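You operate a simulated robot arm through the tools that you are given. There is no shell and no other tool.

Carry out the task below with a simulated two-armed robot. There is one attempt and no reset: what you move stays moved.

TASK
Try the flat orange cap on the test port at about 300 mbar.
Fine: seat it, turn the hold bar over it and pump; open the vent before you free the bar; lay the cap on the caps mat; leave the vent open and the other flat caps.
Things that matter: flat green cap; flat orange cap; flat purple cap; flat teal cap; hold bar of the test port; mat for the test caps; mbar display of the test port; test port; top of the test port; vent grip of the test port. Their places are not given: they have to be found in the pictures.

It is judged by the outcome, as a careful person would: the job done as asked, and still so three seconds after it is handed in. It fails if anything else is knocked over, pushed out of place, dropped, spilled or broken. Lids that push on must go on centred and level and be pressed home; caps that screw on are set level and turned clockwise until they are tight.

THE ROBOT
Two 7-joint arms with fingered hands on one trunk that stands fixed in place. Base frame: the origin is at the foot of the trunk, x ahead of it, y to its left, z up. Readings come in m, degrees, newtons and seconds.
The left shoulder is at [0.022, 0.214, 1.294], the right one opposite. With the tool pointing down near the work surface each hand reaches from about 0.12 to 0.6 m from the base axis, measured 20 degrees to its own side. Payload 3.3 kg a hand.
Tool frame (each hand has its own): the origin (TCP) lies between the finger pads and is the grasp point; the fingertips stand 0.026 m ahead of it; z points along the fingers, y is the line along which they close. The gripper opens to 0.132 m; its body begins 0.073 m behind the TCP. The gripper is a hand of 2 fingers: y runs from the thumb to the fingers, the wrist lies at [0, 0, -0.224] in the tool frame.
Orientation is that of the tool frame in the base frame, as a unit quaternion [w, x, y, z]. With the fingers straight down and closing along the base's y, the tool's x points along the base's -x, its y along +y and its z along -z.

THE INTERFACE
- The arms move only by the tool play_rows. It takes "left_plan", "right_plan" or both (then of equal length, played together; a hand with none holds still); each is a list of rows, each a list of 2 entries, a list of its own where there are three numbers: the shift along the base's x, y, z in m, then the turn, a rotation vector about the base's x, y, z in rad. In form: [[[x, y, z], [ax, ay, az]], ...]. A call has 1 to 20 rows; each row shifts and turns the commanded pose from where the row before left it. Each row takes 0.2 s and may step no farther than 0.05 m and 8.6 degrees from the row before; otherwise, the whole call is refused. A pose out of reach is approached as far as the arm can. The call stops where the force on the tool passes 40 N (or 10 N more than at its start, if that is more) or the arm is blocked; 0.2 s more then pass. In this call time passes only in rows, and 0.2 s behind the last. It gives the time, the measured TCP pose, the force on the tool (base axes), the opening and the grip force at its end, in the units of the frame above (readings bear some noise), with the torque about the TCP (base axes, N m) and any sound that the robot's microphone picked up.
- Cameras (640 x 400 px; columns grow to the right, rows downward): "scene" is now at [0.0965, 0.0452, 1.4683]; the picture's right is [0.55, -0.84, 0.00], its down [-0.51, -0.33, -0.80] and it looks along [0.67, 0.44, -0.60] (base axes); focal length 310 px, centre (320, 200). "left" rides on the left gripper at [-0.066, -0.003, -0.099] in its tool frame; the picture's right is [0.04, -1.00, 0.00], its down [0.83, 0.03, -0.55] and it looks along [0.55, 0.02, 0.83] (tool axes); focal length 261 px, centre (320, 200). "right" rides on the right gripper at [0.066, -0.003, -0.099] in its tool frame; the picture's right is [0.04, 1.00, 0.00], its down [-0.83, 0.03, -0.55] and it looks along [-0.55, 0.02, 0.83] (tool axes); focal length 261 px, centre (320, 200).
- snapshot(camera): a new picture of that camera. No time passes.
- move_column(by): moves the trunk up (or, below 0, down) by that many m; the arms and the scene camera ride with it, the base frame stays. It gives what a move gives, with no picture.
- curl_fingers(finger1, thumb_bend, hand): sets how far each is bent, from 0 (flat) to 1 (curled in); at 0.3 the hand is open as for a grip, at 0.7 the pads meet at the TCP. One left out holds its place. A second passes; each finger stops where it meets its share of the squeeze, and holds until it gets a number again. It is the only way to open and close the hand. It gives what a move gives, with no picture; readings hold the bend of each and the force on the fingers (four entries, about 0 where the hand has none), thumb and palm.
- head_to(pan, tilt): turns the head with the scene camera to pan (to the left, within 86 degrees either way) and tilt (down, from -29 to 69), counted from straight ahead of the robot (the tilt from the chest, where the trunk bows). It gives what a move gives.
- probe_pixels(camera, pixels): for up to 12 pixels [column, row] of the newest picture of that camera ("zoom" is the newest enlarged one), the place [x, y, z] in the base frame of the surface seen there, good to about 0.002 m, but the place of the scene camera against the robot may be out by one fixed shift of up to 0.018 m in any direction. No time passes.
- enlarge(camera, box): a new picture of the part [left, top, right, bottom] of that camera's present view, enlarged. No time passes.
- finish_job(): hands the job in; it is judged then, once.

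Leave the grippers open and the arms clear of the work at the hand-in unless told otherwise.

The tools are called after "Emit:" as a command line: name --argument value ..., lists and objects as JSON in quotes. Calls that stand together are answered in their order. play_rows: Moves the arms, as the interface text tells. Its arguments: {"type":"object","properties":{"left_plan":{"type":"array","items":{"type":"array"}},"right_plan":{"type":"array","items":{"type":"array"}}},"required":[]} The other tools are called the same way: move_column (by) moves the trunk up or down; curl_fingers (finger1, thumb_bend, hand) moves the fingers one by one; head_to (pan, tilt) turns the head that bears the scene camera; snapshot (camera) takes a picture; probe_pixels (camera, pixels) gives the place of the surface under pixels of a picture; enlarge (camera, box) takes an enlarged picture of a part of a camera's view; finish_job () hands the job in.

At the start:

```text
clock: 0.0
left_tool_pos: [0.3656, 0.4265, 1.1964]
left_orientation: [0.0, 0.0, 1.0, 0.0]
left_force: [0.0, 0.0, 0.0]
left_ft_torque: [-0.03, 0.0, 0.03]
left_finger_gap: 0.1317
left_grasp_force: 0.1
left_shape: jaw
left_bend: [0.3, 0.3]
left_finger forces: [0.0, 0.0, 0.0, 0.0, 0.0, 0.1]
right_tool_pos: [0.2775, 0.0531, 1.2744]
right_orientation: [0.0, 0.0, 1.0, 0.0]
right_force: [0.6, 0.0, 0.1]
right_ft_torque: [-0.01, 0.03, -0.01]
right_finger_gap: 0.132
right_grasp_force: 0.1
right_shape: jaw
right_bend: [0.3, 0.3]
right_finger forces: [0.0, 0.1, 0.0, 0.1, 0.0, 0.0]
trunk travel left (down, up): [-0.575, 0.186]
head pan, tilt (commanded): [33.2, 37.2]
```

scene: 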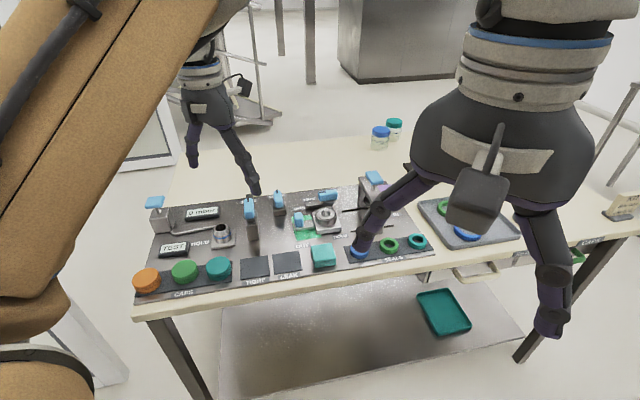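
right: 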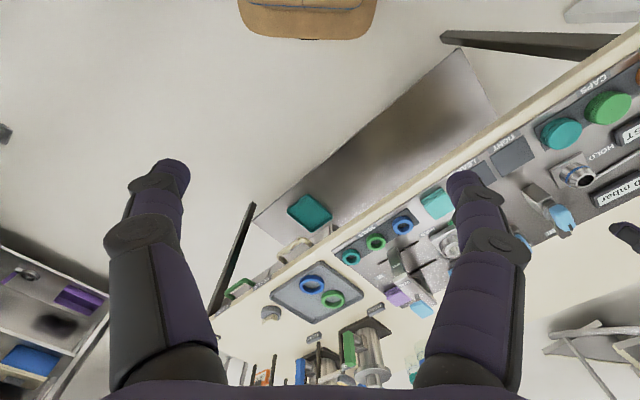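
left: 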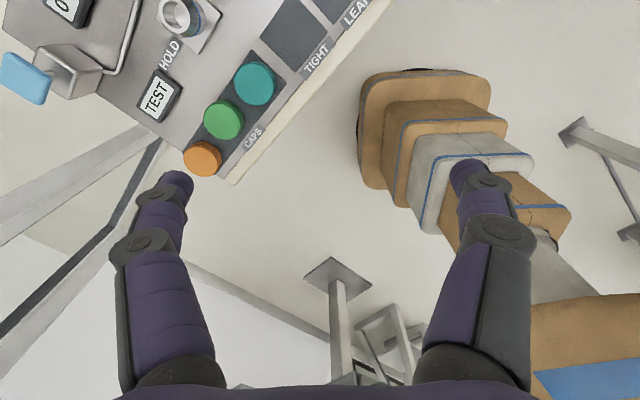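

The scene shows a bench with a grey panel: caps (orange at 146,280; green at 184,270; teal at 218,268), a TEST port near (222,232), an mbar display at (203,212), and blue grips. I'll look closer first.

Emit:
enlarge --camera "scene" --box '[120, 170, 300, 310]'

Emit:
enlarge --camera "scene" --box '[270, 150, 450, 290]'

Emit:
enlarge --camera "left" --box '[0, 0, 400, 200]'

```text
2.86 times, centred on (210, 240) of scene
```

zoom: 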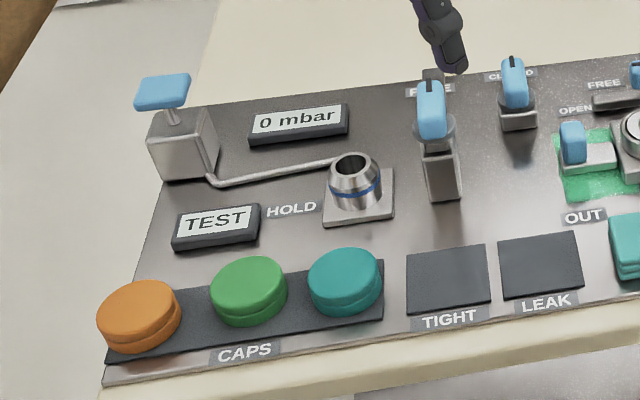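

```text
2.86 times, centred on (360, 220) of scene
```

zoom: 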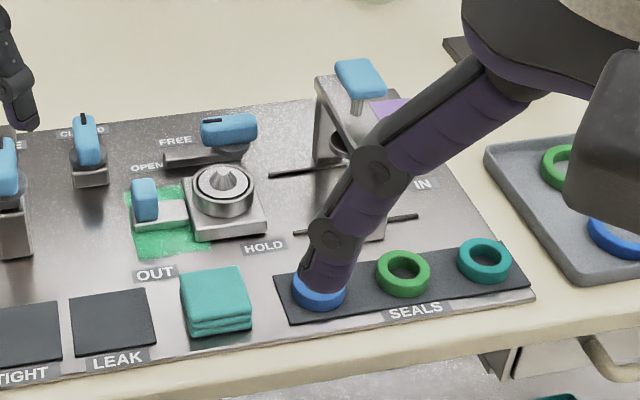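

```text
1.60 times, centred on (200, 100) of left
```

zoom: 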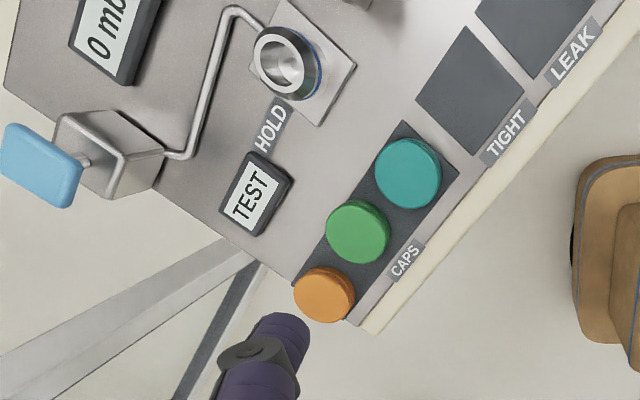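

I'll probe the main items in the scene picture to get a rough layout: caps, port, pump handle, the grips.

Emit:
snapshot --camera "scene"

Emit:
probe_pixels --camera "scene" --pixels '[[146, 276], [184, 267], [218, 263], [220, 230], [155, 202], [203, 212], [249, 205], [249, 235], [279, 198], [300, 222], [325, 215], [328, 197]]'

Emit:
probe_pixels --camera "scene" --pixels '[[375, 178], [323, 253], [254, 267], [287, 263], [200, 240], [240, 180], [300, 295], [135, 300], [435, 255], [172, 248]]'

```text
taken
```

scene: 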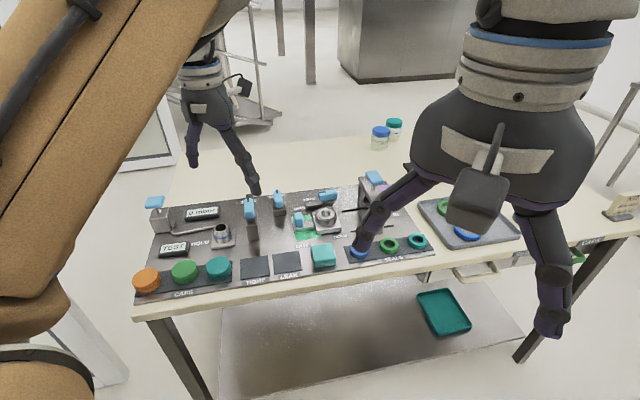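

```text
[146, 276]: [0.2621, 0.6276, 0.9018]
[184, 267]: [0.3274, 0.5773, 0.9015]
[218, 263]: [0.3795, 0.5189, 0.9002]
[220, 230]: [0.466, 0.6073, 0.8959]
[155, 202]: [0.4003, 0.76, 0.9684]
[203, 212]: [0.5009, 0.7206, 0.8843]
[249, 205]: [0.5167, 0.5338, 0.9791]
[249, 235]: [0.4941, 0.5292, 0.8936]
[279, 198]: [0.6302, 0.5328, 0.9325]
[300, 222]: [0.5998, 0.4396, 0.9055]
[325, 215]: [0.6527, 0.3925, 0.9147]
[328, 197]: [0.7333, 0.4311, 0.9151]
```

```text
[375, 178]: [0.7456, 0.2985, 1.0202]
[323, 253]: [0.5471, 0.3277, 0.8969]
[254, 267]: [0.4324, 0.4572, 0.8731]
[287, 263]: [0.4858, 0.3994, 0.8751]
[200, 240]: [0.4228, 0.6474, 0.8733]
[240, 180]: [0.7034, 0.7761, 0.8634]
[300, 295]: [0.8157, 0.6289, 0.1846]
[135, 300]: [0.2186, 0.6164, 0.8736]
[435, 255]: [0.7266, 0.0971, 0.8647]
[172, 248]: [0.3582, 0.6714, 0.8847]
```

The panel is angled about 45° to me, with caps at its near-left end. My right hand hides part of it, so I'll move the right hand to the right and back, away from the view.

Emit:
play_rows --right_plan '[[[0, -0.04, 0], [0, 0, 0]], [[0, -0.04, 0], [0, 0, 0]], [[0, -0.04, 0], [0, 0, 0]], [[0, -0.04, 0], [0, 0, 0]], [[0, -0.04, 0], [0, 0, 0]], [[0, -0.04, 0], [0, 0, 0]], [[0, -0.04, 0], [0, 0, 0]], [[0, -0.04, 0], [0, 0, 0]]]'

Emit:
snapshot --camera "scene"

```text
clock: 1.8
left_tool_pos: [0.3648, 0.4252, 1.1962]
left_orientation: [0.0, 0.001, 1.0, 0.001]
left_force: [-0.2, -0.2, 1.1]
left_ft_torque: [0.03, -0.03, -0.02]
left_finger_gap: 0.132
left_grasp_force: 0.0
left_shape: jaw
left_bend: [0.3, 0.3]
left_finger forces: [0.1, 0.0, 0.0, 0.1, 0.0, 0.0]
right_tool_pos: [0.2752, -0.2702, 1.2739]
right_orientation: [0.0, -0.001, 1.0, 0.0]
right_force: [-0.3, 0.8, -0.9]
right_ft_torque: [0.02, 0.02, 0.0]
right_finger_gap: 0.132
right_grasp_force: 0.0
right_shape: jaw
right_bend: [0.3, 0.3]
right_finger forces: [0.1, 0.2, 0.1, 0.0, 0.0, 0.0]
trunk travel left (down, up): [-0.575, 0.186]
head pan, tilt (commanded): [33.2, 37.2]
```

```text
taken
```

scene: 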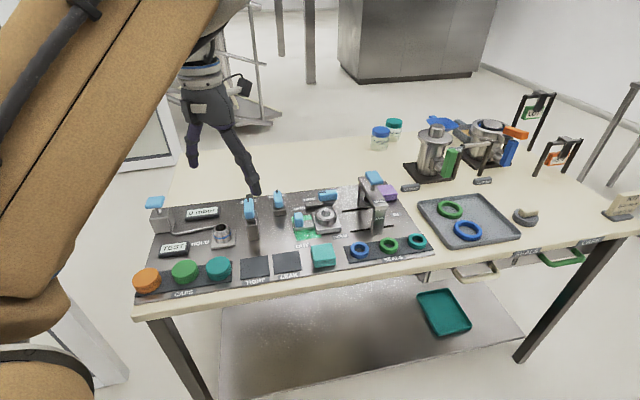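

The view is clear now. I'll enlarge the panel's middle and right.

Emit:
enlarge --camera "scene" --box '[225, 170, 345, 270]'

Emit:
enlarge --camera "scene" --box '[310, 160, 440, 260]'

Emit:
enlarge --camera "scene" --box '[130, 180, 260, 300]'

```text
4.00 times, centred on (285, 220) of scene
```

zoom: 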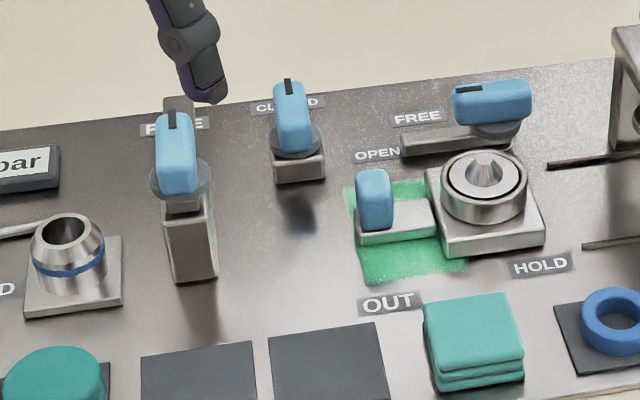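

```text
4.00 times, centred on (375, 210) of scene
```

zoom: 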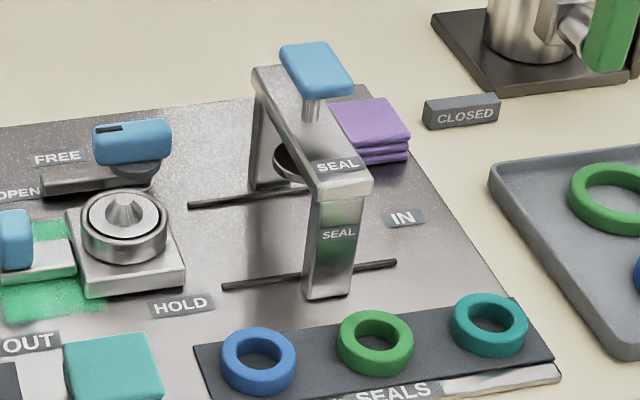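

```text
3.33 times, centred on (195, 240) of scene
```

zoom: 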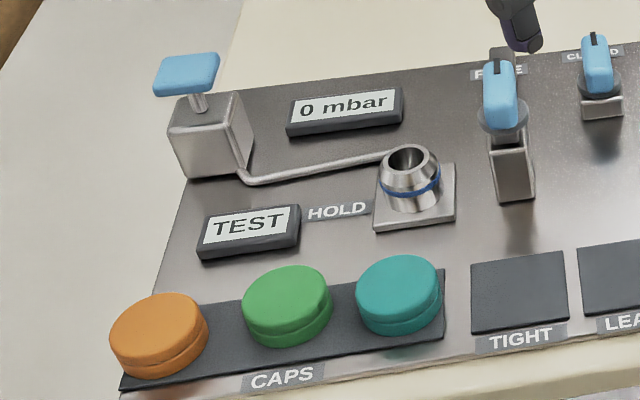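

Reading the labels: the test port is the blue-ringed one, hold bar post at about (249,215) standing at FREE, vent grip at about (279,200) standing at CLOSED with OPEN to its right, pump handle at (155,202). I'll turn the left hand so its fingers close across the caps row (tool y along the panel's back direction), staying high in the air.

Emit:
play_rows --left_plan '[[[0, 0, 0], [0, 0, -0.1327]], [[0, 0, 0], [0, 0, -0.1327]], [[0, 0, 0], [0, 0, -0.1327]], [[0, 0, 0], [0, 0, -0.1327]], [[0, 0, 0], [0, 0, -0.1327]], [[0, 0, 0], [0, 0, -0.1327]]]'

Emit:
snapshot --camera "left"

```text
clock: 3.2
left_tool_pos: [0.3649, 0.4264, 1.196]
left_orientation: [0.001, 0.389, 0.921, 0.0]
left_force: [0.5, -0.6, -0.3]
left_ft_torque: [0.02, 0.0, -0.02]
left_finger_gap: 0.132
left_grasp_force: 0.0
left_shape: jaw
left_bend: [0.3, 0.3]
left_finger forces: [0.0, 0.0, 0.0, 0.0, 0.1, 0.0]
right_tool_pos: [0.2751, -0.268, 1.2751]
right_orientation: [0.0, 0.0, 1.0, 0.0]
right_force: [-0.2, 1.0, -0.1]
right_ft_torque: [0.0, -0.02, 0.0]
right_finger_gap: 0.1317
right_grasp_force: 0.1
right_shape: jaw
right_bend: [0.3, 0.3]
right_finger forces: [0.0, 0.0, 0.1, 0.0, 0.0, 0.1]
trunk travel left (down, up): [-0.575, 0.186]
head pan, tilt (commanded): [33.2, 37.2]
```

```text
taken
```

left: 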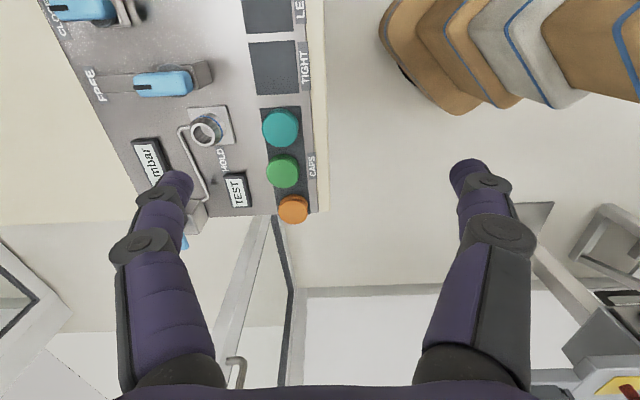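

The panel is now square in the left picture. I'll probe the caps, port, hold bar and labels with the left camera, which has no fixed shift.

Emit:
probe_pixels --camera "left" --pixels '[[293, 209], [283, 170], [280, 127], [206, 131], [230, 127], [163, 83], [200, 72], [115, 85], [312, 205], [240, 190], [270, 10], [272, 65]]'

Emit:
enlarge --camera "left" --box '[40, 0, 330, 230]'

```text
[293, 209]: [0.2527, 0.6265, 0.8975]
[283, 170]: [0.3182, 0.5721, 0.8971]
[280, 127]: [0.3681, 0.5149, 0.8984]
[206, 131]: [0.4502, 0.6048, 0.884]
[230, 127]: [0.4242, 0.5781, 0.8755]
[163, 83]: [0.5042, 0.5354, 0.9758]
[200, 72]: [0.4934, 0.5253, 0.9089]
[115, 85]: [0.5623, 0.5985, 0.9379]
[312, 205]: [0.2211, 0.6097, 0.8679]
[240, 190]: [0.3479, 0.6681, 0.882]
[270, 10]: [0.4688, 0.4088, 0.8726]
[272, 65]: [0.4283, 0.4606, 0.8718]
```

```text
1.74 times, centred on (185, 115) of left
```

zoom: 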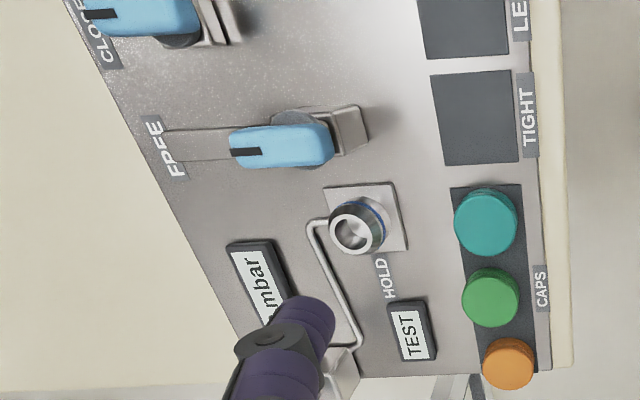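

Left-camera readings: orange cap top at about (0.253, 0.627, 0.8975), port around (0.45, 0.605), hold-bar post near (0.50, 0.53) with the bar lying toward FREE. Next I'll lower the trunk by 0.12 m so the arm reaches farther out level; the hand will still be at z ≈ 1.08, above everything.

Emit:
move_column --by -0.12

Emit:
snapshot --camera "left"

Emit:
snapshot --camera "scene"

```text
clock: 4.7
left_tool_pos: [0.3636, 0.427, 1.0769]
left_orientation: [0.0, 0.387, 0.922, 0.001]
left_force: [0.2, -0.3, 0.1]
left_ft_torque: [0.02, 0.01, -0.03]
left_finger_gap: 0.132
left_grasp_force: 0.1
left_shape: jaw
left_bend: [0.3, 0.3]
left_finger forces: [0.1, 0.1, 0.0, 0.0, 0.0, 0.0]
right_tool_pos: [0.2774, -0.268, 1.1557]
right_orientation: [0.0, 0.0, 1.0, -0.001]
right_force: [-0.5, 0.0, 0.1]
right_ft_torque: [0.02, 0.01, -0.01]
right_finger_gap: 0.1318
right_grasp_force: 0.1
right_shape: jaw
right_bend: [0.3, 0.3]
right_finger forces: [0.1, 0.0, 0.0, 0.0, 0.0, 0.0]
trunk travel left (down, up): [-0.455, 0.306]
head pan, tilt (commanded): [33.2, 37.2]
```

```text
taken
```

left: 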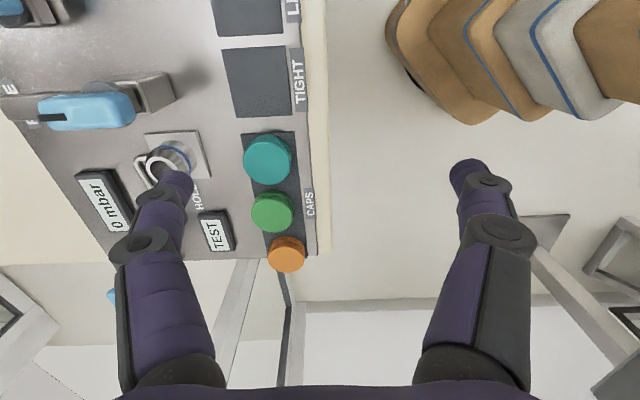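

```text
taken
```

scene: 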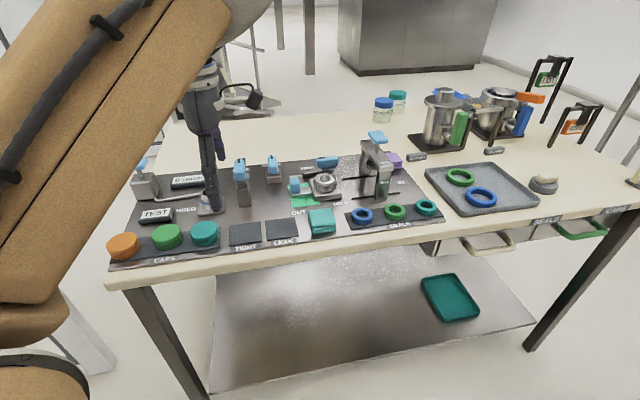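

I'll move the left hand at this height (fingertips about z 1.05, well above the 0.985 grip) to about (0.547, 0.514), from where the left camera looks at the port head-on.

Emit:
play_rows --left_plan '[[[0.0367, 0.0174, 0], [0, 0, 0]], [[0.0367, 0.0174, 0], [0, 0, 0]], [[0.0367, 0.0174, 0], [0, 0, 0]], [[0.0367, 0.0174, 0], [0, 0, 0]], [[0.0367, 0.0174, 0], [0, 0, 0]]]'

Emit:
snapshot --camera "left"

Emit:
snapshot --camera "scene"

```text
clock: 5.9
left_tool_pos: [0.477, 0.4837, 1.0751]
left_orientation: [0.0, 0.387, 0.922, 0.0]
left_force: [-0.7, 0.2, 0.4]
left_ft_torque: [-0.02, -0.02, -0.02]
left_finger_gap: 0.132
left_grasp_force: 0.0
left_shape: jaw
left_bend: [0.3, 0.3]
left_finger forces: [0.0, 0.1, 0.0, 0.0, 0.0, 0.1]
left hand out of reach, approached as far as the arm can: row 4, 5
right_tool_pos: [0.277, -0.2667, 1.1551]
right_orientation: [0.002, 0.0, 1.0, 0.001]
right_force: [0.3, 0.3, 0.7]
right_ft_torque: [0.01, 0.01, 0.0]
right_finger_gap: 0.132
right_grasp_force: 0.1
right_shape: jaw
right_bend: [0.3, 0.3]
right_finger forces: [0.0, 0.0, 0.0, 0.1, 0.0, 0.0]
trunk travel left (down, up): [-0.455, 0.306]
head pan, tilt (commanded): [33.2, 37.2]
```

```text
taken
```

left: 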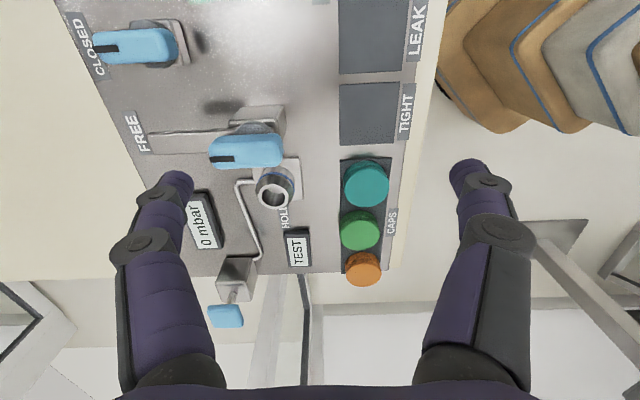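

```text
taken
```

scene: 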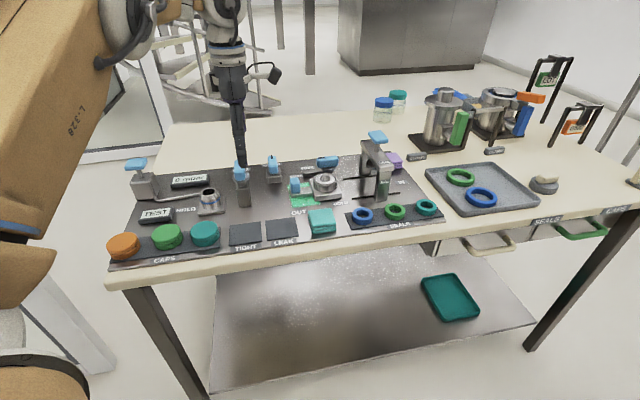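

The arm ran out of reach at about 0.53 m from its shoulder with the tool straight down, so I'll need to tilt the fingers outward for the farther items. The present left picture is good: I'll enlarge the port/hold bar and vent, and the caps.

Emit:
enlarge --camera "left" --box '[180, 90, 340, 220]'

Emit:
probe_pixels --camera "left" --pixels '[[273, 190], [273, 178], [273, 205], [262, 192], [288, 192], [285, 165], [226, 315], [236, 285], [200, 222], [298, 250], [165, 140], [140, 45]]'

Emit:
enlarge --camera "left" --box '[60, 0, 220, 130]'

Emit:
enlarge --camera "left" --box '[300, 140, 420, 300]'

```text
3.08 times, centred on (260, 155) of left
```

zoom: 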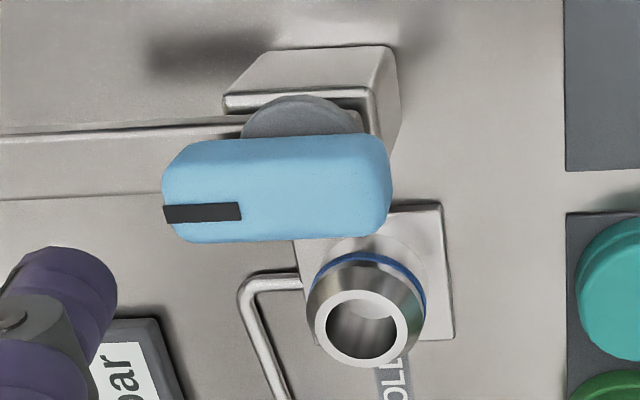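

```text
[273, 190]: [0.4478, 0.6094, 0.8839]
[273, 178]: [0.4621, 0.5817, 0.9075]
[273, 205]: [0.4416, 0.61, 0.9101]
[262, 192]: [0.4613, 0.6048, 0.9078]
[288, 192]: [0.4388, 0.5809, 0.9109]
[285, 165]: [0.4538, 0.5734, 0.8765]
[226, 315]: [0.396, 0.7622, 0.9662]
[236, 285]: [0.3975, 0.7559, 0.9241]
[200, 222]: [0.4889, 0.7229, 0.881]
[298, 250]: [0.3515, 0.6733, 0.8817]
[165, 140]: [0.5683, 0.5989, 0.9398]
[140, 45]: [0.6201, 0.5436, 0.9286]
```

```text
3.08 times, centred on (140, 65) of left
```

zoom: 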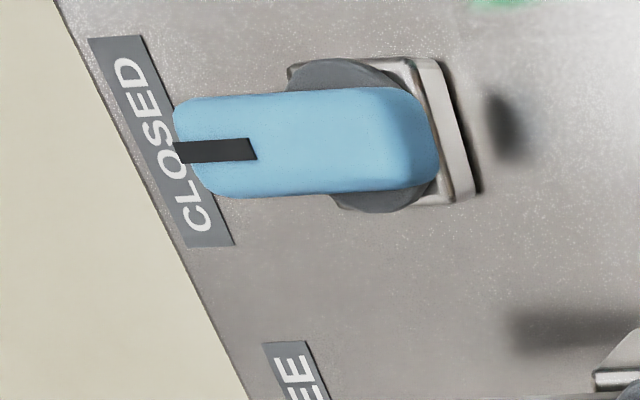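

```text
2.50 times, centred on (360, 220) of left
```

zoom: 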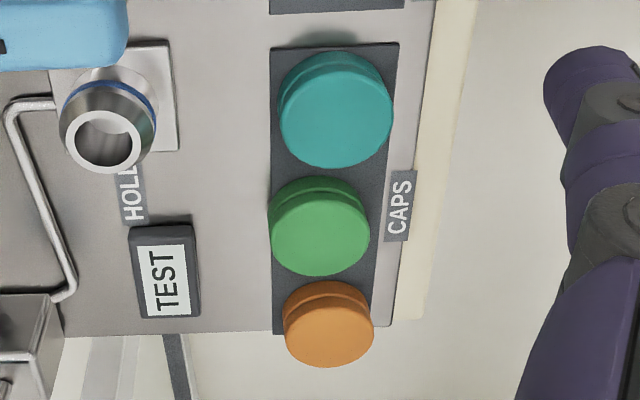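

Port rim top is at z ≈ 0.91, pump handle top at about (0.396, 0.762, 0.966), vent grip at about (0.62, 0.544, 0.929). I'll now turn the hand back so it closes along base y, drawing back a little in x.

Emit:
play_rows --left_plan '[[[-0.02, 0.005, 0], [0, 0, 0.1327]], [[-0.02, 0.005, 0], [0, 0, 0.1327]], [[-0.02, 0.005, 0], [0, 0, 0.1327]], [[-0.02, 0.005, 0], [0, 0, 0.1327]], [[-0.01, 0.0, 0], [0, 0, 0.1327]], [[0, 0, 0], [0, 0, 0.1327]]]'

```text
clock: 7.3
left_tool_pos: [0.3885, 0.5067, 1.0752]
left_orientation: [0.0, -0.001, 1.0, 0.0]
left_force: [0.9, 0.2, -0.2]
left_ft_torque: [-0.06, 0.03, 0.03]
left_finger_gap: 0.132
left_grasp_force: 0.1
left_shape: jaw
left_bend: [0.3, 0.3]
left_finger forces: [0.0, 0.0, 0.1, 0.0, 0.0, 0.0]
right_tool_pos: [0.2779, -0.2676, 1.1549]
right_orientation: [0.0, 0.0, 1.0, 0.0]
right_force: [-0.2, -0.1, 0.0]
right_ft_torque: [0.0, 0.0, 0.01]
right_finger_gap: 0.1318
right_grasp_force: 0.0
right_shape: jaw
right_bend: [0.3, 0.3]
right_finger forces: [0.1, 0.0, 0.0, 0.0, 0.0, 0.1]
trunk travel left (down, up): [-0.455, 0.306]
head pan, tilt (commanded): [33.2, 37.2]
```

Base-aligned again, and rows continue from the reached pose. Now I'll tilt the fingers 25° outward (about base -y) and go above the port at z ≈ 1.075.

Emit:
play_rows --left_plan '[[[0.0127, 0.0187, 0], [0, -0.109, 0]], [[0.0127, 0.0187, 0], [0, -0.109, 0]], [[0.0127, 0.0187, 0], [0, -0.109, 0]], [[0.0127, 0.0187, 0], [0, -0.109, 0]], [[0.0127, 0.0187, 0], [0, 0, 0]]]'

Emit:
snapshot --camera "left"

Emit:
snapshot --camera "scene"

```text
clock: 8.5
left_tool_pos: [0.4523, 0.6007, 1.0752]
left_orientation: [0.218, 0.0, 0.976, -0.001]
left_force: [-0.6, 0.6, -0.8]
left_ft_torque: [0.03, 0.02, 0.02]
left_finger_gap: 0.1319
left_grasp_force: 0.0
left_shape: jaw
left_bend: [0.3, 0.3]
left_finger forces: [0.0, 0.0, 0.0, 0.0, 0.0, 0.0]
right_tool_pos: [0.2767, -0.2669, 1.1553]
right_orientation: [0.0, 0.0, 1.0, -0.001]
right_force: [0.3, 0.5, -0.9]
right_ft_torque: [0.0, 0.03, 0.01]
right_finger_gap: 0.1319
right_grasp_force: 0.0
right_shape: jaw
right_bend: [0.3, 0.3]
right_finger forces: [0.0, 0.0, 0.0, 0.0, 0.1, 0.0]
trunk travel left (down, up): [-0.455, 0.306]
head pan, tilt (commanded): [33.2, 37.2]
```

```text
taken
```

left: 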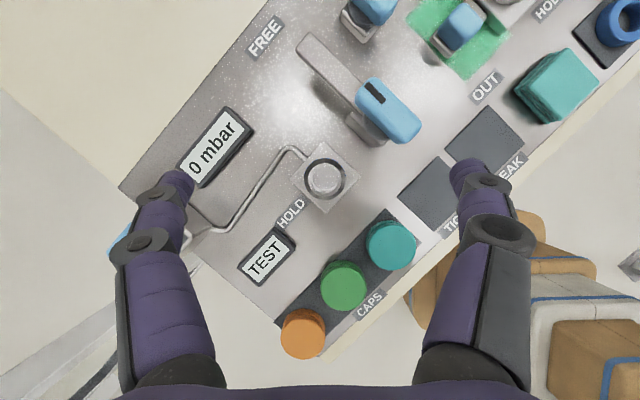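

```text
taken
```

scene: 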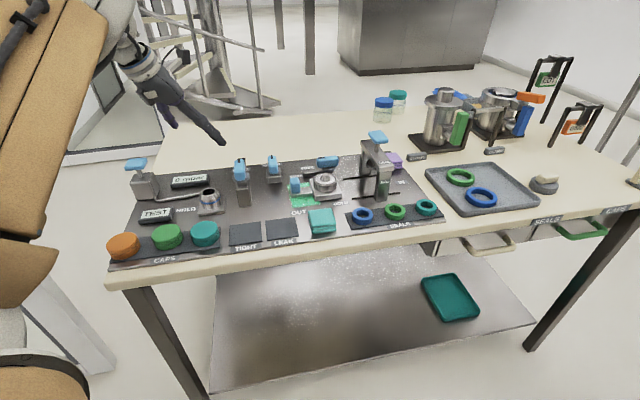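

Excellent straight-down view: port at (325,180), hold bar from post (395,115) toward FREE (310,45), display at (215,145) reads 0 mbar. I'll enlarge and probe precisely.

Emit:
enlarge --camera "left" --box '[270, 20, 440, 220]'

Emit:
probe_pixels --camera "left" --pixels '[[325, 162], [325, 198], [306, 180], [345, 180], [325, 180], [345, 205], [318, 45], [375, 112], [378, 90], [410, 130], [340, 70], [355, 112]]'

Emit:
probe_pixels --camera "left" --pixels '[[303, 313], [303, 330], [282, 335], [322, 335], [303, 355], [347, 266], [342, 285], [390, 240], [285, 300], [320, 310], [365, 300], [265, 255]]'

```text
2.00 times, centred on (355, 120) of left
```

zoom: 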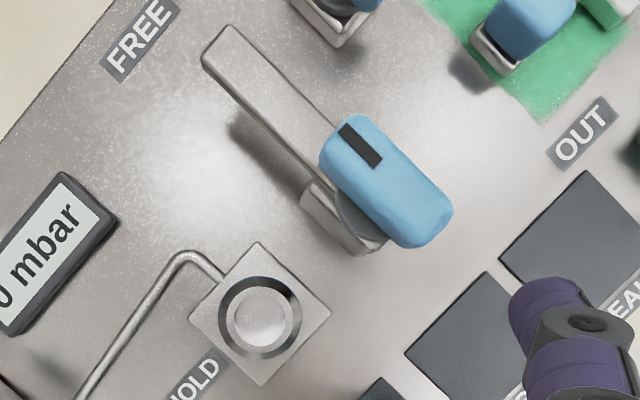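

```text
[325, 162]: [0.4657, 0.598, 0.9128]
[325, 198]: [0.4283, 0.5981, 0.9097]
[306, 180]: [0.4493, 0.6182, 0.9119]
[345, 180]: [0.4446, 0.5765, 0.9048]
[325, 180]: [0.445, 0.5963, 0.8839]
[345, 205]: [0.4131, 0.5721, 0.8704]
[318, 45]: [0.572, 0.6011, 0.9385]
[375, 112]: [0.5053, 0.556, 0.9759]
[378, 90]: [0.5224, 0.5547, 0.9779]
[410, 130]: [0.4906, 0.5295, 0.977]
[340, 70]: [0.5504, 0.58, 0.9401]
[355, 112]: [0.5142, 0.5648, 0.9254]
```

```text
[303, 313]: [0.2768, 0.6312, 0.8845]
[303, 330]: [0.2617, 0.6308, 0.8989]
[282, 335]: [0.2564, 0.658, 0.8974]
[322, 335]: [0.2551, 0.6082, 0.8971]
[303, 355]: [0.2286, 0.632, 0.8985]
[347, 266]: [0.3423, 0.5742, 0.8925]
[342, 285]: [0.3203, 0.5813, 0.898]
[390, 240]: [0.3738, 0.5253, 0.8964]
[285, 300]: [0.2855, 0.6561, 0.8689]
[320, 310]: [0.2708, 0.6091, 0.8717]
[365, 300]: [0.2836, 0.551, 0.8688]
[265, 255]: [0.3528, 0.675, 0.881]
```

I'll zoom tightly on the port and on the orange cap for accurate centres.

Emit:
enlarge --camera "left" --box '[285, 140, 365, 215]'

Emit:
probe_pixels --camera "zoom" --pixels '[[200, 180], [320, 120], [320, 310], [240, 210], [430, 210], [320, 210], [150, 210], [470, 210], [320, 60], [320, 370], [265, 115], [375, 300]]'

Emit:
enlarge --camera "left" --box '[260, 290, 350, 370]'

```text
5.33 times, centred on (325, 178) of left
```

zoom: 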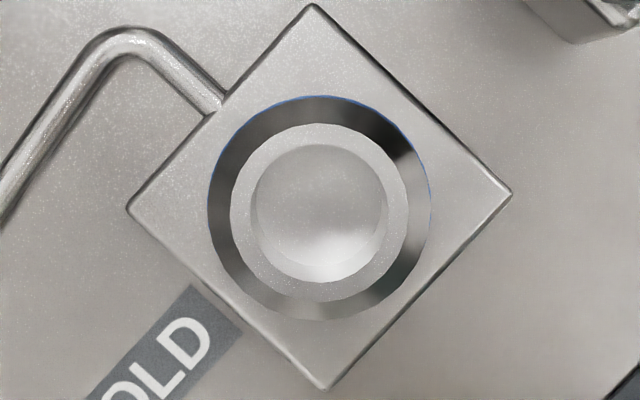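

```text
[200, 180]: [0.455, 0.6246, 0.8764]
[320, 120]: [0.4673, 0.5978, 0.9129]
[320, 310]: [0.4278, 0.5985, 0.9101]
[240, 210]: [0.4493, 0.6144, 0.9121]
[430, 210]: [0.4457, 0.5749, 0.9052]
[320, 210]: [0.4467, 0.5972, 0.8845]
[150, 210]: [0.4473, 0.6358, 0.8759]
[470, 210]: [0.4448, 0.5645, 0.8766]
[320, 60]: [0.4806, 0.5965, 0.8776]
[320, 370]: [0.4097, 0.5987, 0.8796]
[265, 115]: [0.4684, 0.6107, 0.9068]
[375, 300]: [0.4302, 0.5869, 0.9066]
```

```text
5.00 times, centred on (305, 330) of left
```

zoom: 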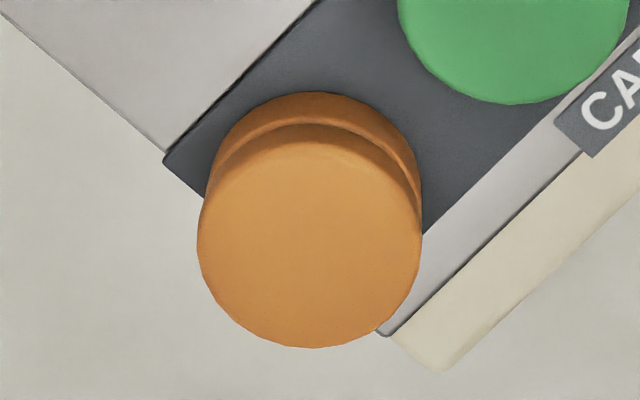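

Port centre comes out at about (0.4485, 0.598), rim top z ≈ 0.912; orange cap about 0.056 m wide, centred near (0.2535, 0.6305), top z ≈ 0.898 on a mat at z ≈ 0.870. Before grasping, I'll test in the air how the fingers look when bent to about the cap's width (0.5).

Emit:
curl_fingers --hand "left" --finger1 0.5 --thumb_bend 0.5

Emit:
snapshot --camera "left"

Emit:
snapshot --camera "scene"

```text
clock: 9.5
left_tool_pos: [0.4519, 0.5982, 1.0754]
left_orientation: [0.217, 0.0, 0.976, 0.001]
left_force: [-0.2, 0.6, -0.3]
left_ft_torque: [0.0, 0.0, 0.03]
left_finger_gap: 0.0671
left_grasp_force: 0.2
left_shape: fingers
left_bend: [0.5, 0.5]
left_finger forces: [0.0, 0.1, 0.0, 0.0, 0.0, 0.0]
right_tool_pos: [0.2779, -0.2674, 1.1551]
right_orientation: [0.0, 0.0, 1.0, 0.001]
right_force: [0.3, -0.2, -0.2]
right_ft_torque: [-0.01, -0.01, -0.02]
right_finger_gap: 0.1318
right_grasp_force: 0.1
right_shape: jaw
right_bend: [0.3, 0.3]
right_finger forces: [0.1, 0.0, 0.1, 0.0, 0.1, 0.0]
trunk travel left (down, up): [-0.455, 0.306]
head pan, tilt (commanded): [33.2, 37.2]
```

```text
taken
```

left: 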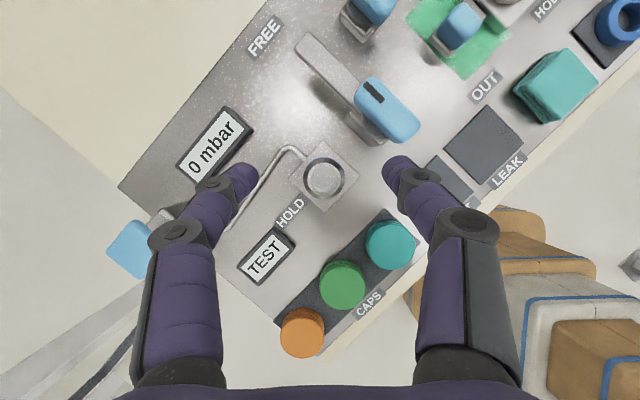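

```text
taken
```

scene: 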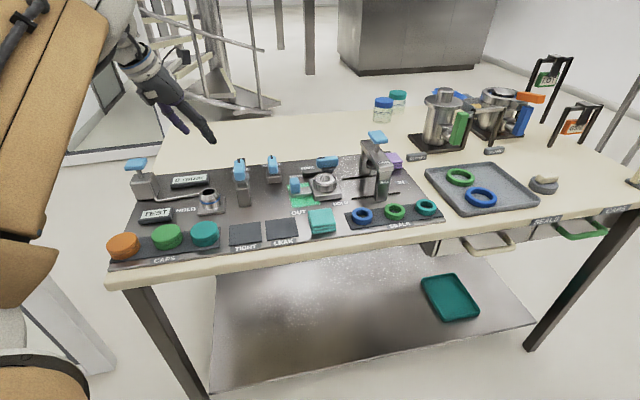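

At bend 0.5 the gap is 0.067 m and the fingers are nearly straight. I'll set the fingers to 0.42 (gap about 0.09) and move back over the orange cap to z ≈ 0.985, for a closer look.

Emit:
curl_fingers --hand "left" --finger1 0.42 --thumb_bend 0.42

Emit:
play_rows --left_plan '[[[-0.0412, 0.0065, 0], [0, 0, 0]], [[-0.0412, 0.0065, 0], [0, 0, 0]], [[-0.0412, 0.0065, 0], [0, 0, 0]], [[-0.0412, 0.0065, 0], [0, 0, 0]], [[-0.0412, 0.0065, 0], [0, 0, 0]], [[0, 0, -0.045], [0, 0, 0]], [[0, 0, -0.045], [0, 0, 0]]]'

Emit:
snapshot --camera "left"

Emit:
snapshot --camera "scene"

```text
clock: 10.5
left_tool_pos: [0.4512, 0.5977, 1.0765]
left_orientation: [0.216, 0.0, 0.976, 0.0]
left_force: [0.0, 0.0, 0.5]
left_ft_torque: [0.01, -0.01, 0.0]
left_finger_gap: 0.0927
left_grasp_force: 0.0
left_shape: fingers
left_bend: [0.42, 0.42]
left_finger forces: [0.1, 0.0, 0.1, 0.0, 0.0, 0.0]
right_tool_pos: [0.2784, -0.268, 1.1551]
right_orientation: [0.0, 0.0, 1.0, 0.001]
right_force: [-0.7, -0.3, -1.4]
right_ft_torque: [0.03, 0.01, -0.02]
right_finger_gap: 0.1315
right_grasp_force: 0.1
right_shape: jaw
right_bend: [0.3, 0.3]
right_finger forces: [0.0, 0.0, 0.0, 0.1, 0.1, 0.1]
trunk travel left (down, up): [-0.455, 0.306]
head pan, tilt (commanded): [33.2, 37.2]
```

```text
clock: 12.1
left_tool_pos: [0.2465, 0.633, 0.985]
left_orientation: [0.217, 0.0, 0.976, 0.0]
left_force: [-0.8, -0.4, 0.4]
left_ft_torque: [0.04, 0.03, 0.02]
left_finger_gap: 0.0931
left_grasp_force: 0.1
left_shape: fingers
left_bend: [0.42, 0.42]
left_finger forces: [0.0, 0.0, 0.0, 0.1, 0.1, 0.0]
right_tool_pos: [0.2781, -0.2658, 1.1552]
right_orientation: [0.001, 0.0, 1.0, 0.0]
right_force: [0.8, -0.2, -0.1]
right_ft_torque: [-0.04, -0.02, 0.02]
right_finger_gap: 0.1321
right_grasp_force: 0.2
right_shape: jaw
right_bend: [0.3, 0.3]
right_finger forces: [0.1, 0.1, 0.0, 0.1, 0.1, 0.0]
trunk travel left (down, up): [-0.455, 0.306]
head pan, tilt (commanded): [33.2, 37.2]
```

```text
taken
```

left: 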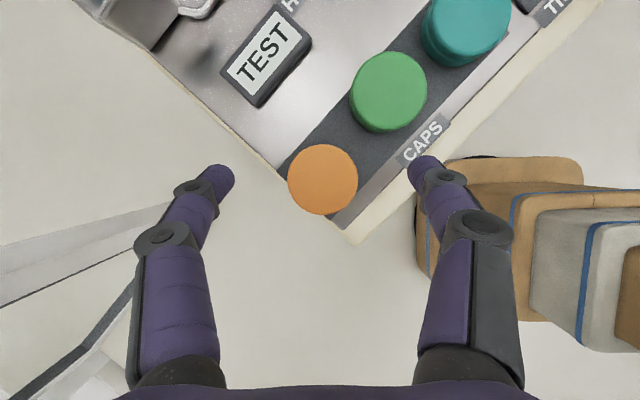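

```text
taken
```

scene: 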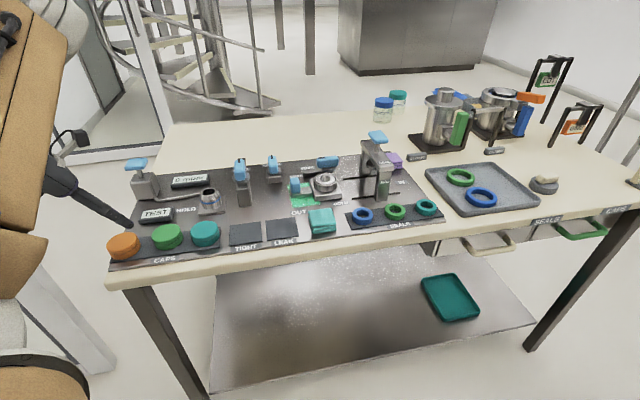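

The orange cap is now centred at about (323,180) between the fingers. I'll probe its centre and edges plus the mat beside it.

Emit:
probe_pixels --camera "left" --pixels '[[323, 180], [292, 180], [354, 180], [323, 149], [323, 211], [301, 158], [345, 202], [345, 158], [301, 202], [300, 150], [355, 205], [390, 92]]'

Emit:
enlarge --camera "left" --box '[180, 100, 460, 260]'

```text
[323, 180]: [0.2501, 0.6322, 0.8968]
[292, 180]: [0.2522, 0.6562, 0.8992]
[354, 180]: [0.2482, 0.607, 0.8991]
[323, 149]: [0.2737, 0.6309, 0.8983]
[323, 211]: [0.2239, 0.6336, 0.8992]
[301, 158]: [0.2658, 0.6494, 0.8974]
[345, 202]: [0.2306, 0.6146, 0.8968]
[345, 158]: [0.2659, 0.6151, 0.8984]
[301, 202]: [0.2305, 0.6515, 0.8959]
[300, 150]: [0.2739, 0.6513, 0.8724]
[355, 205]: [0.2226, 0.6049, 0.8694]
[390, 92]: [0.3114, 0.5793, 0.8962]
```

```text
2.29 times, centred on (320, 180) of left
```

zoom: 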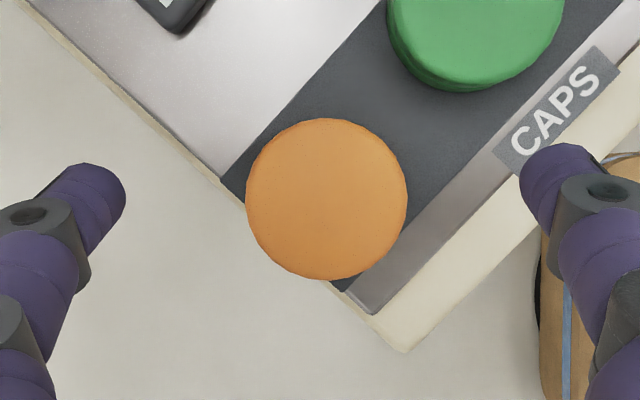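

Cap centre (0.249, 0.632), radius 0.0275, top at 0.898. I'll lower the hand to z ≈ 0.902 with shift x −0.005, y −0.0015, so the pads straddle the cap with tips about 3 mm above the mat.

Emit:
play_rows --left_plan '[[[-0.005, -0.0015, -0.025], [0, 0, 0]], [[0, 0, -0.025], [0, 0, 0]], [[0, 0, -0.018], [0, 0, 0]], [[0, 0, -0.015], [0, 0, 0]]]'

Emit:
snapshot --camera "left"

Emit:
enlarge --camera "scene" --box '[60, 160, 220, 280]'

```text
clock: 13.1
left_tool_pos: [0.2414, 0.6302, 0.9031]
left_orientation: [0.216, 0.0, 0.976, 0.0]
left_force: [-0.2, 0.3, 0.5]
left_ft_torque: [0.0, 0.03, 0.02]
left_finger_gap: 0.0934
left_grasp_force: 0.2
left_shape: fingers
left_bend: [0.42, 0.42]
left_finger forces: [0.0, 0.0, 0.0, 0.0, 0.0, 0.0]
right_tool_pos: [0.2783, -0.2679, 1.1555]
right_orientation: [0.0, 0.0, 1.0, 0.001]
right_force: [0.3, -0.5, -0.1]
right_ft_torque: [0.02, -0.01, 0.02]
right_finger_gap: 0.1322
right_grasp_force: 0.1
right_shape: jaw
right_bend: [0.3, 0.3]
right_finger forces: [0.0, 0.0, 0.1, 0.0, 0.0, 0.1]
trunk travel left (down, up): [-0.455, 0.306]
head pan, tilt (commanded): [33.2, 37.2]
```

```text
taken
```

left: 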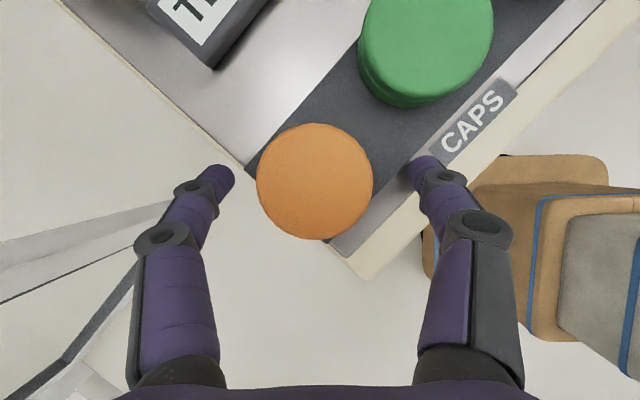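

```text
3.33 times, centred on (140, 220) of scene
```

zoom: 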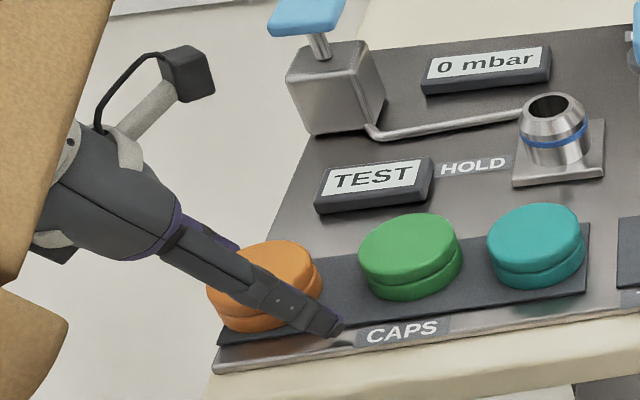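

The tips straddle the cap; it sits about 1.5 mm toward +y of the hand's middle, so I'll shift that much, then close.

Emit:
play_rows --left_plan '[[[0, 0.0015, 0], [0, 0, 0]]]'

Emit:
curl_fingers --hand "left" --finger1 0.62 --thumb_bend 0.62

Emit:
snapshot --camera "left"

Emit:
enlarge --camera "scene" --box '[60, 160, 220, 280]'

```text
clock: 13.5
left_tool_pos: [0.2417, 0.6305, 0.9031]
left_orientation: [0.216, 0.001, 0.976, 0.0]
left_force: [0.4, -0.2, -0.3]
left_ft_torque: [-0.04, 0.03, 0.01]
left_finger_gap: 0.0932
left_grasp_force: 0.2
left_shape: fingers
left_bend: [0.42, 0.42]
left_finger forces: [0.0, 0.0, 0.0, 0.0, 0.0, 0.1]
right_tool_pos: [0.2794, -0.2681, 1.1547]
right_orientation: [0.0, -0.001, 1.0, 0.0]
right_force: [-0.1, 0.6, -0.5]
right_ft_torque: [0.04, 0.01, -0.03]
right_finger_gap: 0.132
right_grasp_force: 0.0
right_shape: jaw
right_bend: [0.3, 0.3]
right_finger forces: [0.1, 0.0, 0.0, 0.0, 0.1, 0.0]
trunk travel left (down, up): [-0.455, 0.306]
head pan, tilt (commanded): [33.2, 37.2]
```

```text
clock: 14.5
left_tool_pos: [0.2418, 0.6316, 0.9036]
left_orientation: [0.216, 0.0, 0.976, 0.0]
left_force: [0.4, 0.1, -0.4]
left_ft_torque: [-0.03, 0.0, 0.03]
left_finger_gap: 0.0521
left_grasp_force: 7.6
left_shape: fingers
left_bend: [0.53, 0.58]
left_finger forces: [7.3, 0.1, 0.1, 0.0, 7.3, 0.1]
right_tool_pos: [0.2786, -0.2671, 1.1558]
right_orientation: [-0.001, 0.001, 1.0, 0.0]
right_force: [0.1, -0.3, -0.4]
right_ft_torque: [-0.01, 0.03, -0.03]
right_finger_gap: 0.1321
right_grasp_force: 0.0
right_shape: jaw
right_bend: [0.3, 0.3]
right_finger forces: [0.0, 0.1, 0.0, 0.0, 0.0, 0.0]
trunk travel left (down, up): [-0.455, 0.306]
head pan, tilt (commanded): [33.2, 37.2]
```

```text
taken
```

left: 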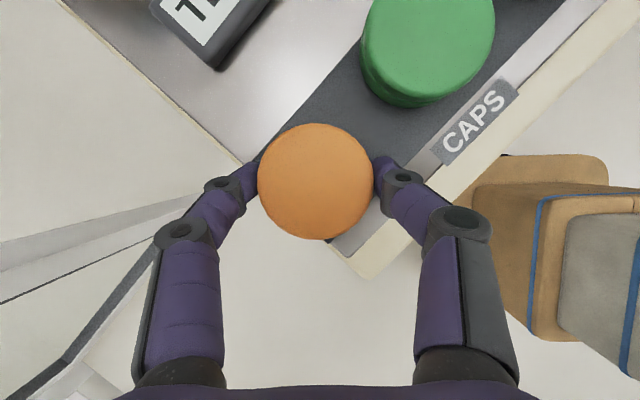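

```text
3.33 times, centred on (140, 220) of scene
```

zoom: 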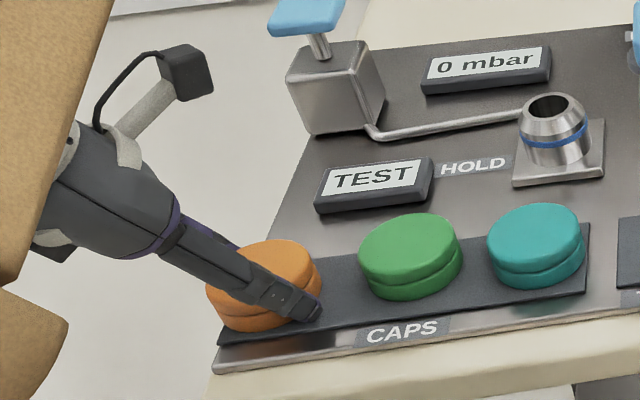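

Both pads hold the cap at 7.3 N. I'll lift it slowly 0.09 m and check it is level.

Emit:
play_rows --left_plan '[[[0, 0, 0.015], [0, 0, 0]], [[0, 0, 0.025], [0, 0, 0]], [[0, 0, 0.025], [0, 0, 0]], [[0, 0, 0.025], [0, 0, 0]]]'

Emit:
snapshot --camera "left"

Emit:
enlarge --camera "scene" --box '[60, 140, 220, 260]'

Emit:
probe_pixels --camera "left" --pixels '[[315, 182], [275, 182], [355, 182], [315, 140], [315, 222], [290, 150], [340, 215]]'

```text
clock: 15.5
left_tool_pos: [0.2415, 0.631, 0.994]
left_orientation: [0.216, 0.0, 0.976, 0.0]
left_force: [-0.5, -0.3, 0.2]
left_ft_torque: [-0.01, -0.01, 0.01]
left_finger_gap: 0.0521
left_grasp_force: 7.1
left_shape: fingers
left_bend: [0.53, 0.58]
left_finger forces: [7.3, 0.0, 0.0, 0.0, 7.3, 0.0]
right_tool_pos: [0.2767, -0.2675, 1.1544]
right_orientation: [0.0, 0.0, 1.0, -0.001]
right_force: [0.5, 0.4, 0.7]
right_ft_torque: [0.0, 0.03, 0.02]
right_finger_gap: 0.1318
right_grasp_force: 0.0
right_shape: jaw
right_bend: [0.3, 0.3]
right_finger forces: [0.0, 0.0, 0.0, 0.0, 0.0, 0.1]
trunk travel left (down, up): [-0.455, 0.306]
head pan, tilt (commanded): [33.2, 37.2]
```

```text
taken
```

left: 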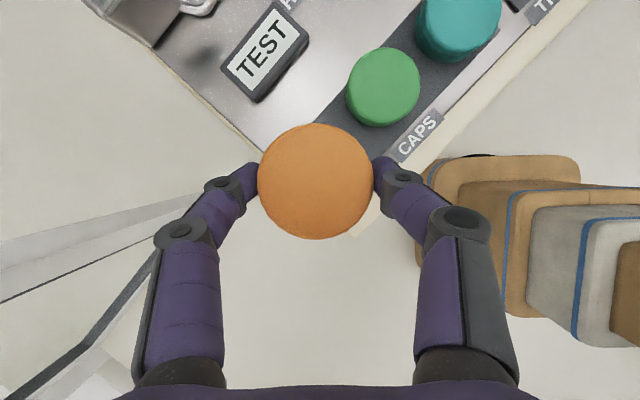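

```text
3.33 times, centred on (140, 200) of scene
```

zoom: 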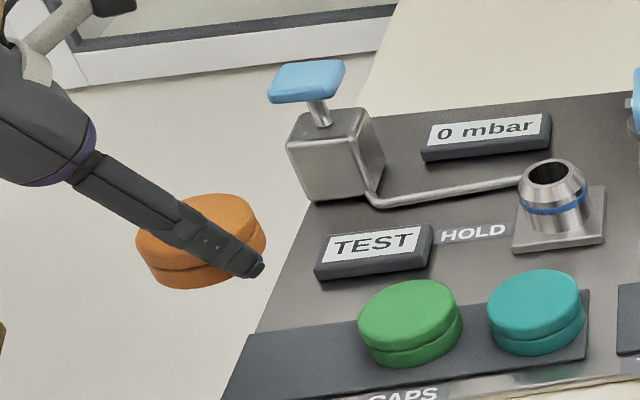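

```text
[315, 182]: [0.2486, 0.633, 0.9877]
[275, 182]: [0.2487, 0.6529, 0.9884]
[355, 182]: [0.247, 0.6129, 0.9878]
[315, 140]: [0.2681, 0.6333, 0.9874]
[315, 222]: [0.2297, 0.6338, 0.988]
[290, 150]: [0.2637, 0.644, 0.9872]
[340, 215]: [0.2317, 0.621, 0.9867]
```

The cap is level (top z 0.987–0.988 all around), centre (0.2486, 0.633). Now carry it above the port: shift x +0.1995, y −0.035 at this height.

Emit:
play_rows --left_plan '[[[0.0399, -0.007, 0], [0, 0, 0]], [[0.0399, -0.007, 0], [0, 0, 0]], [[0.0399, -0.007, 0], [0, 0, 0]], [[0.0399, -0.007, 0], [0, 0, 0]], [[0.0399, -0.007, 0], [0, 0, 0]]]'

Emit:
snapshot --camera "left"

Emit:
enlarge --camera "scene" --box '[120, 110, 300, 240]'

Emit:
probe_pixels --camera "left" --pixels '[[315, 182], [275, 182], [355, 182], [315, 140], [315, 222]]'

```text
clock: 16.7
left_tool_pos: [0.4416, 0.593, 0.9913]
left_orientation: [0.215, 0.001, 0.977, 0.0]
left_force: [-0.6, -0.1, -1.4]
left_ft_torque: [0.04, 0.03, 0.01]
left_finger_gap: 0.0521
left_grasp_force: 7.2
left_shape: fingers
left_bend: [0.53, 0.58]
left_finger forces: [7.1, 0.0, 0.0, 0.1, 7.0, 0.1]
right_tool_pos: [0.2792, -0.2681, 1.1558]
right_orientation: [-0.001, 0.001, 1.0, 0.0]
right_force: [0.7, 0.7, 0.1]
right_ft_torque: [0.02, 0.04, -0.02]
right_finger_gap: 0.132
right_grasp_force: 0.0
right_shape: jaw
right_bend: [0.3, 0.3]
right_finger forces: [0.1, 0.0, 0.0, 0.0, 0.1, 0.0]
trunk travel left (down, up): [-0.455, 0.306]
head pan, tilt (commanded): [33.2, 37.2]
```

```text
taken
```

left: 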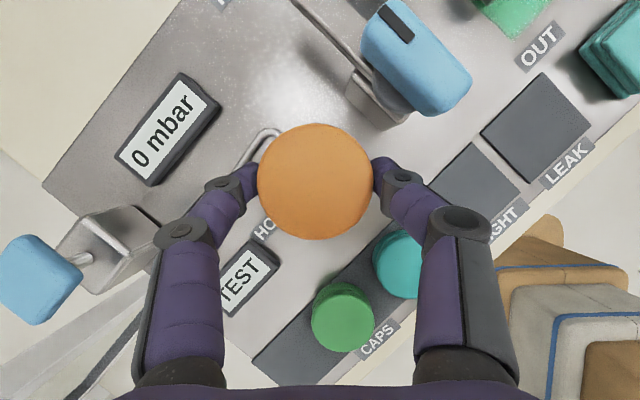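

```text
3.08 times, centred on (210, 175) of scene
```

zoom: 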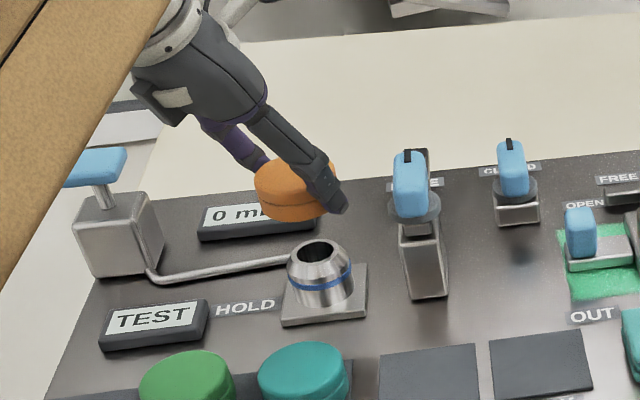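

```text
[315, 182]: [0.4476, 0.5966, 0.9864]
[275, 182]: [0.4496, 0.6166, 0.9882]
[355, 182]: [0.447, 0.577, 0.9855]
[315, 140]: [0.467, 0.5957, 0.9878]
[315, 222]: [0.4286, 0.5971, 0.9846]
```

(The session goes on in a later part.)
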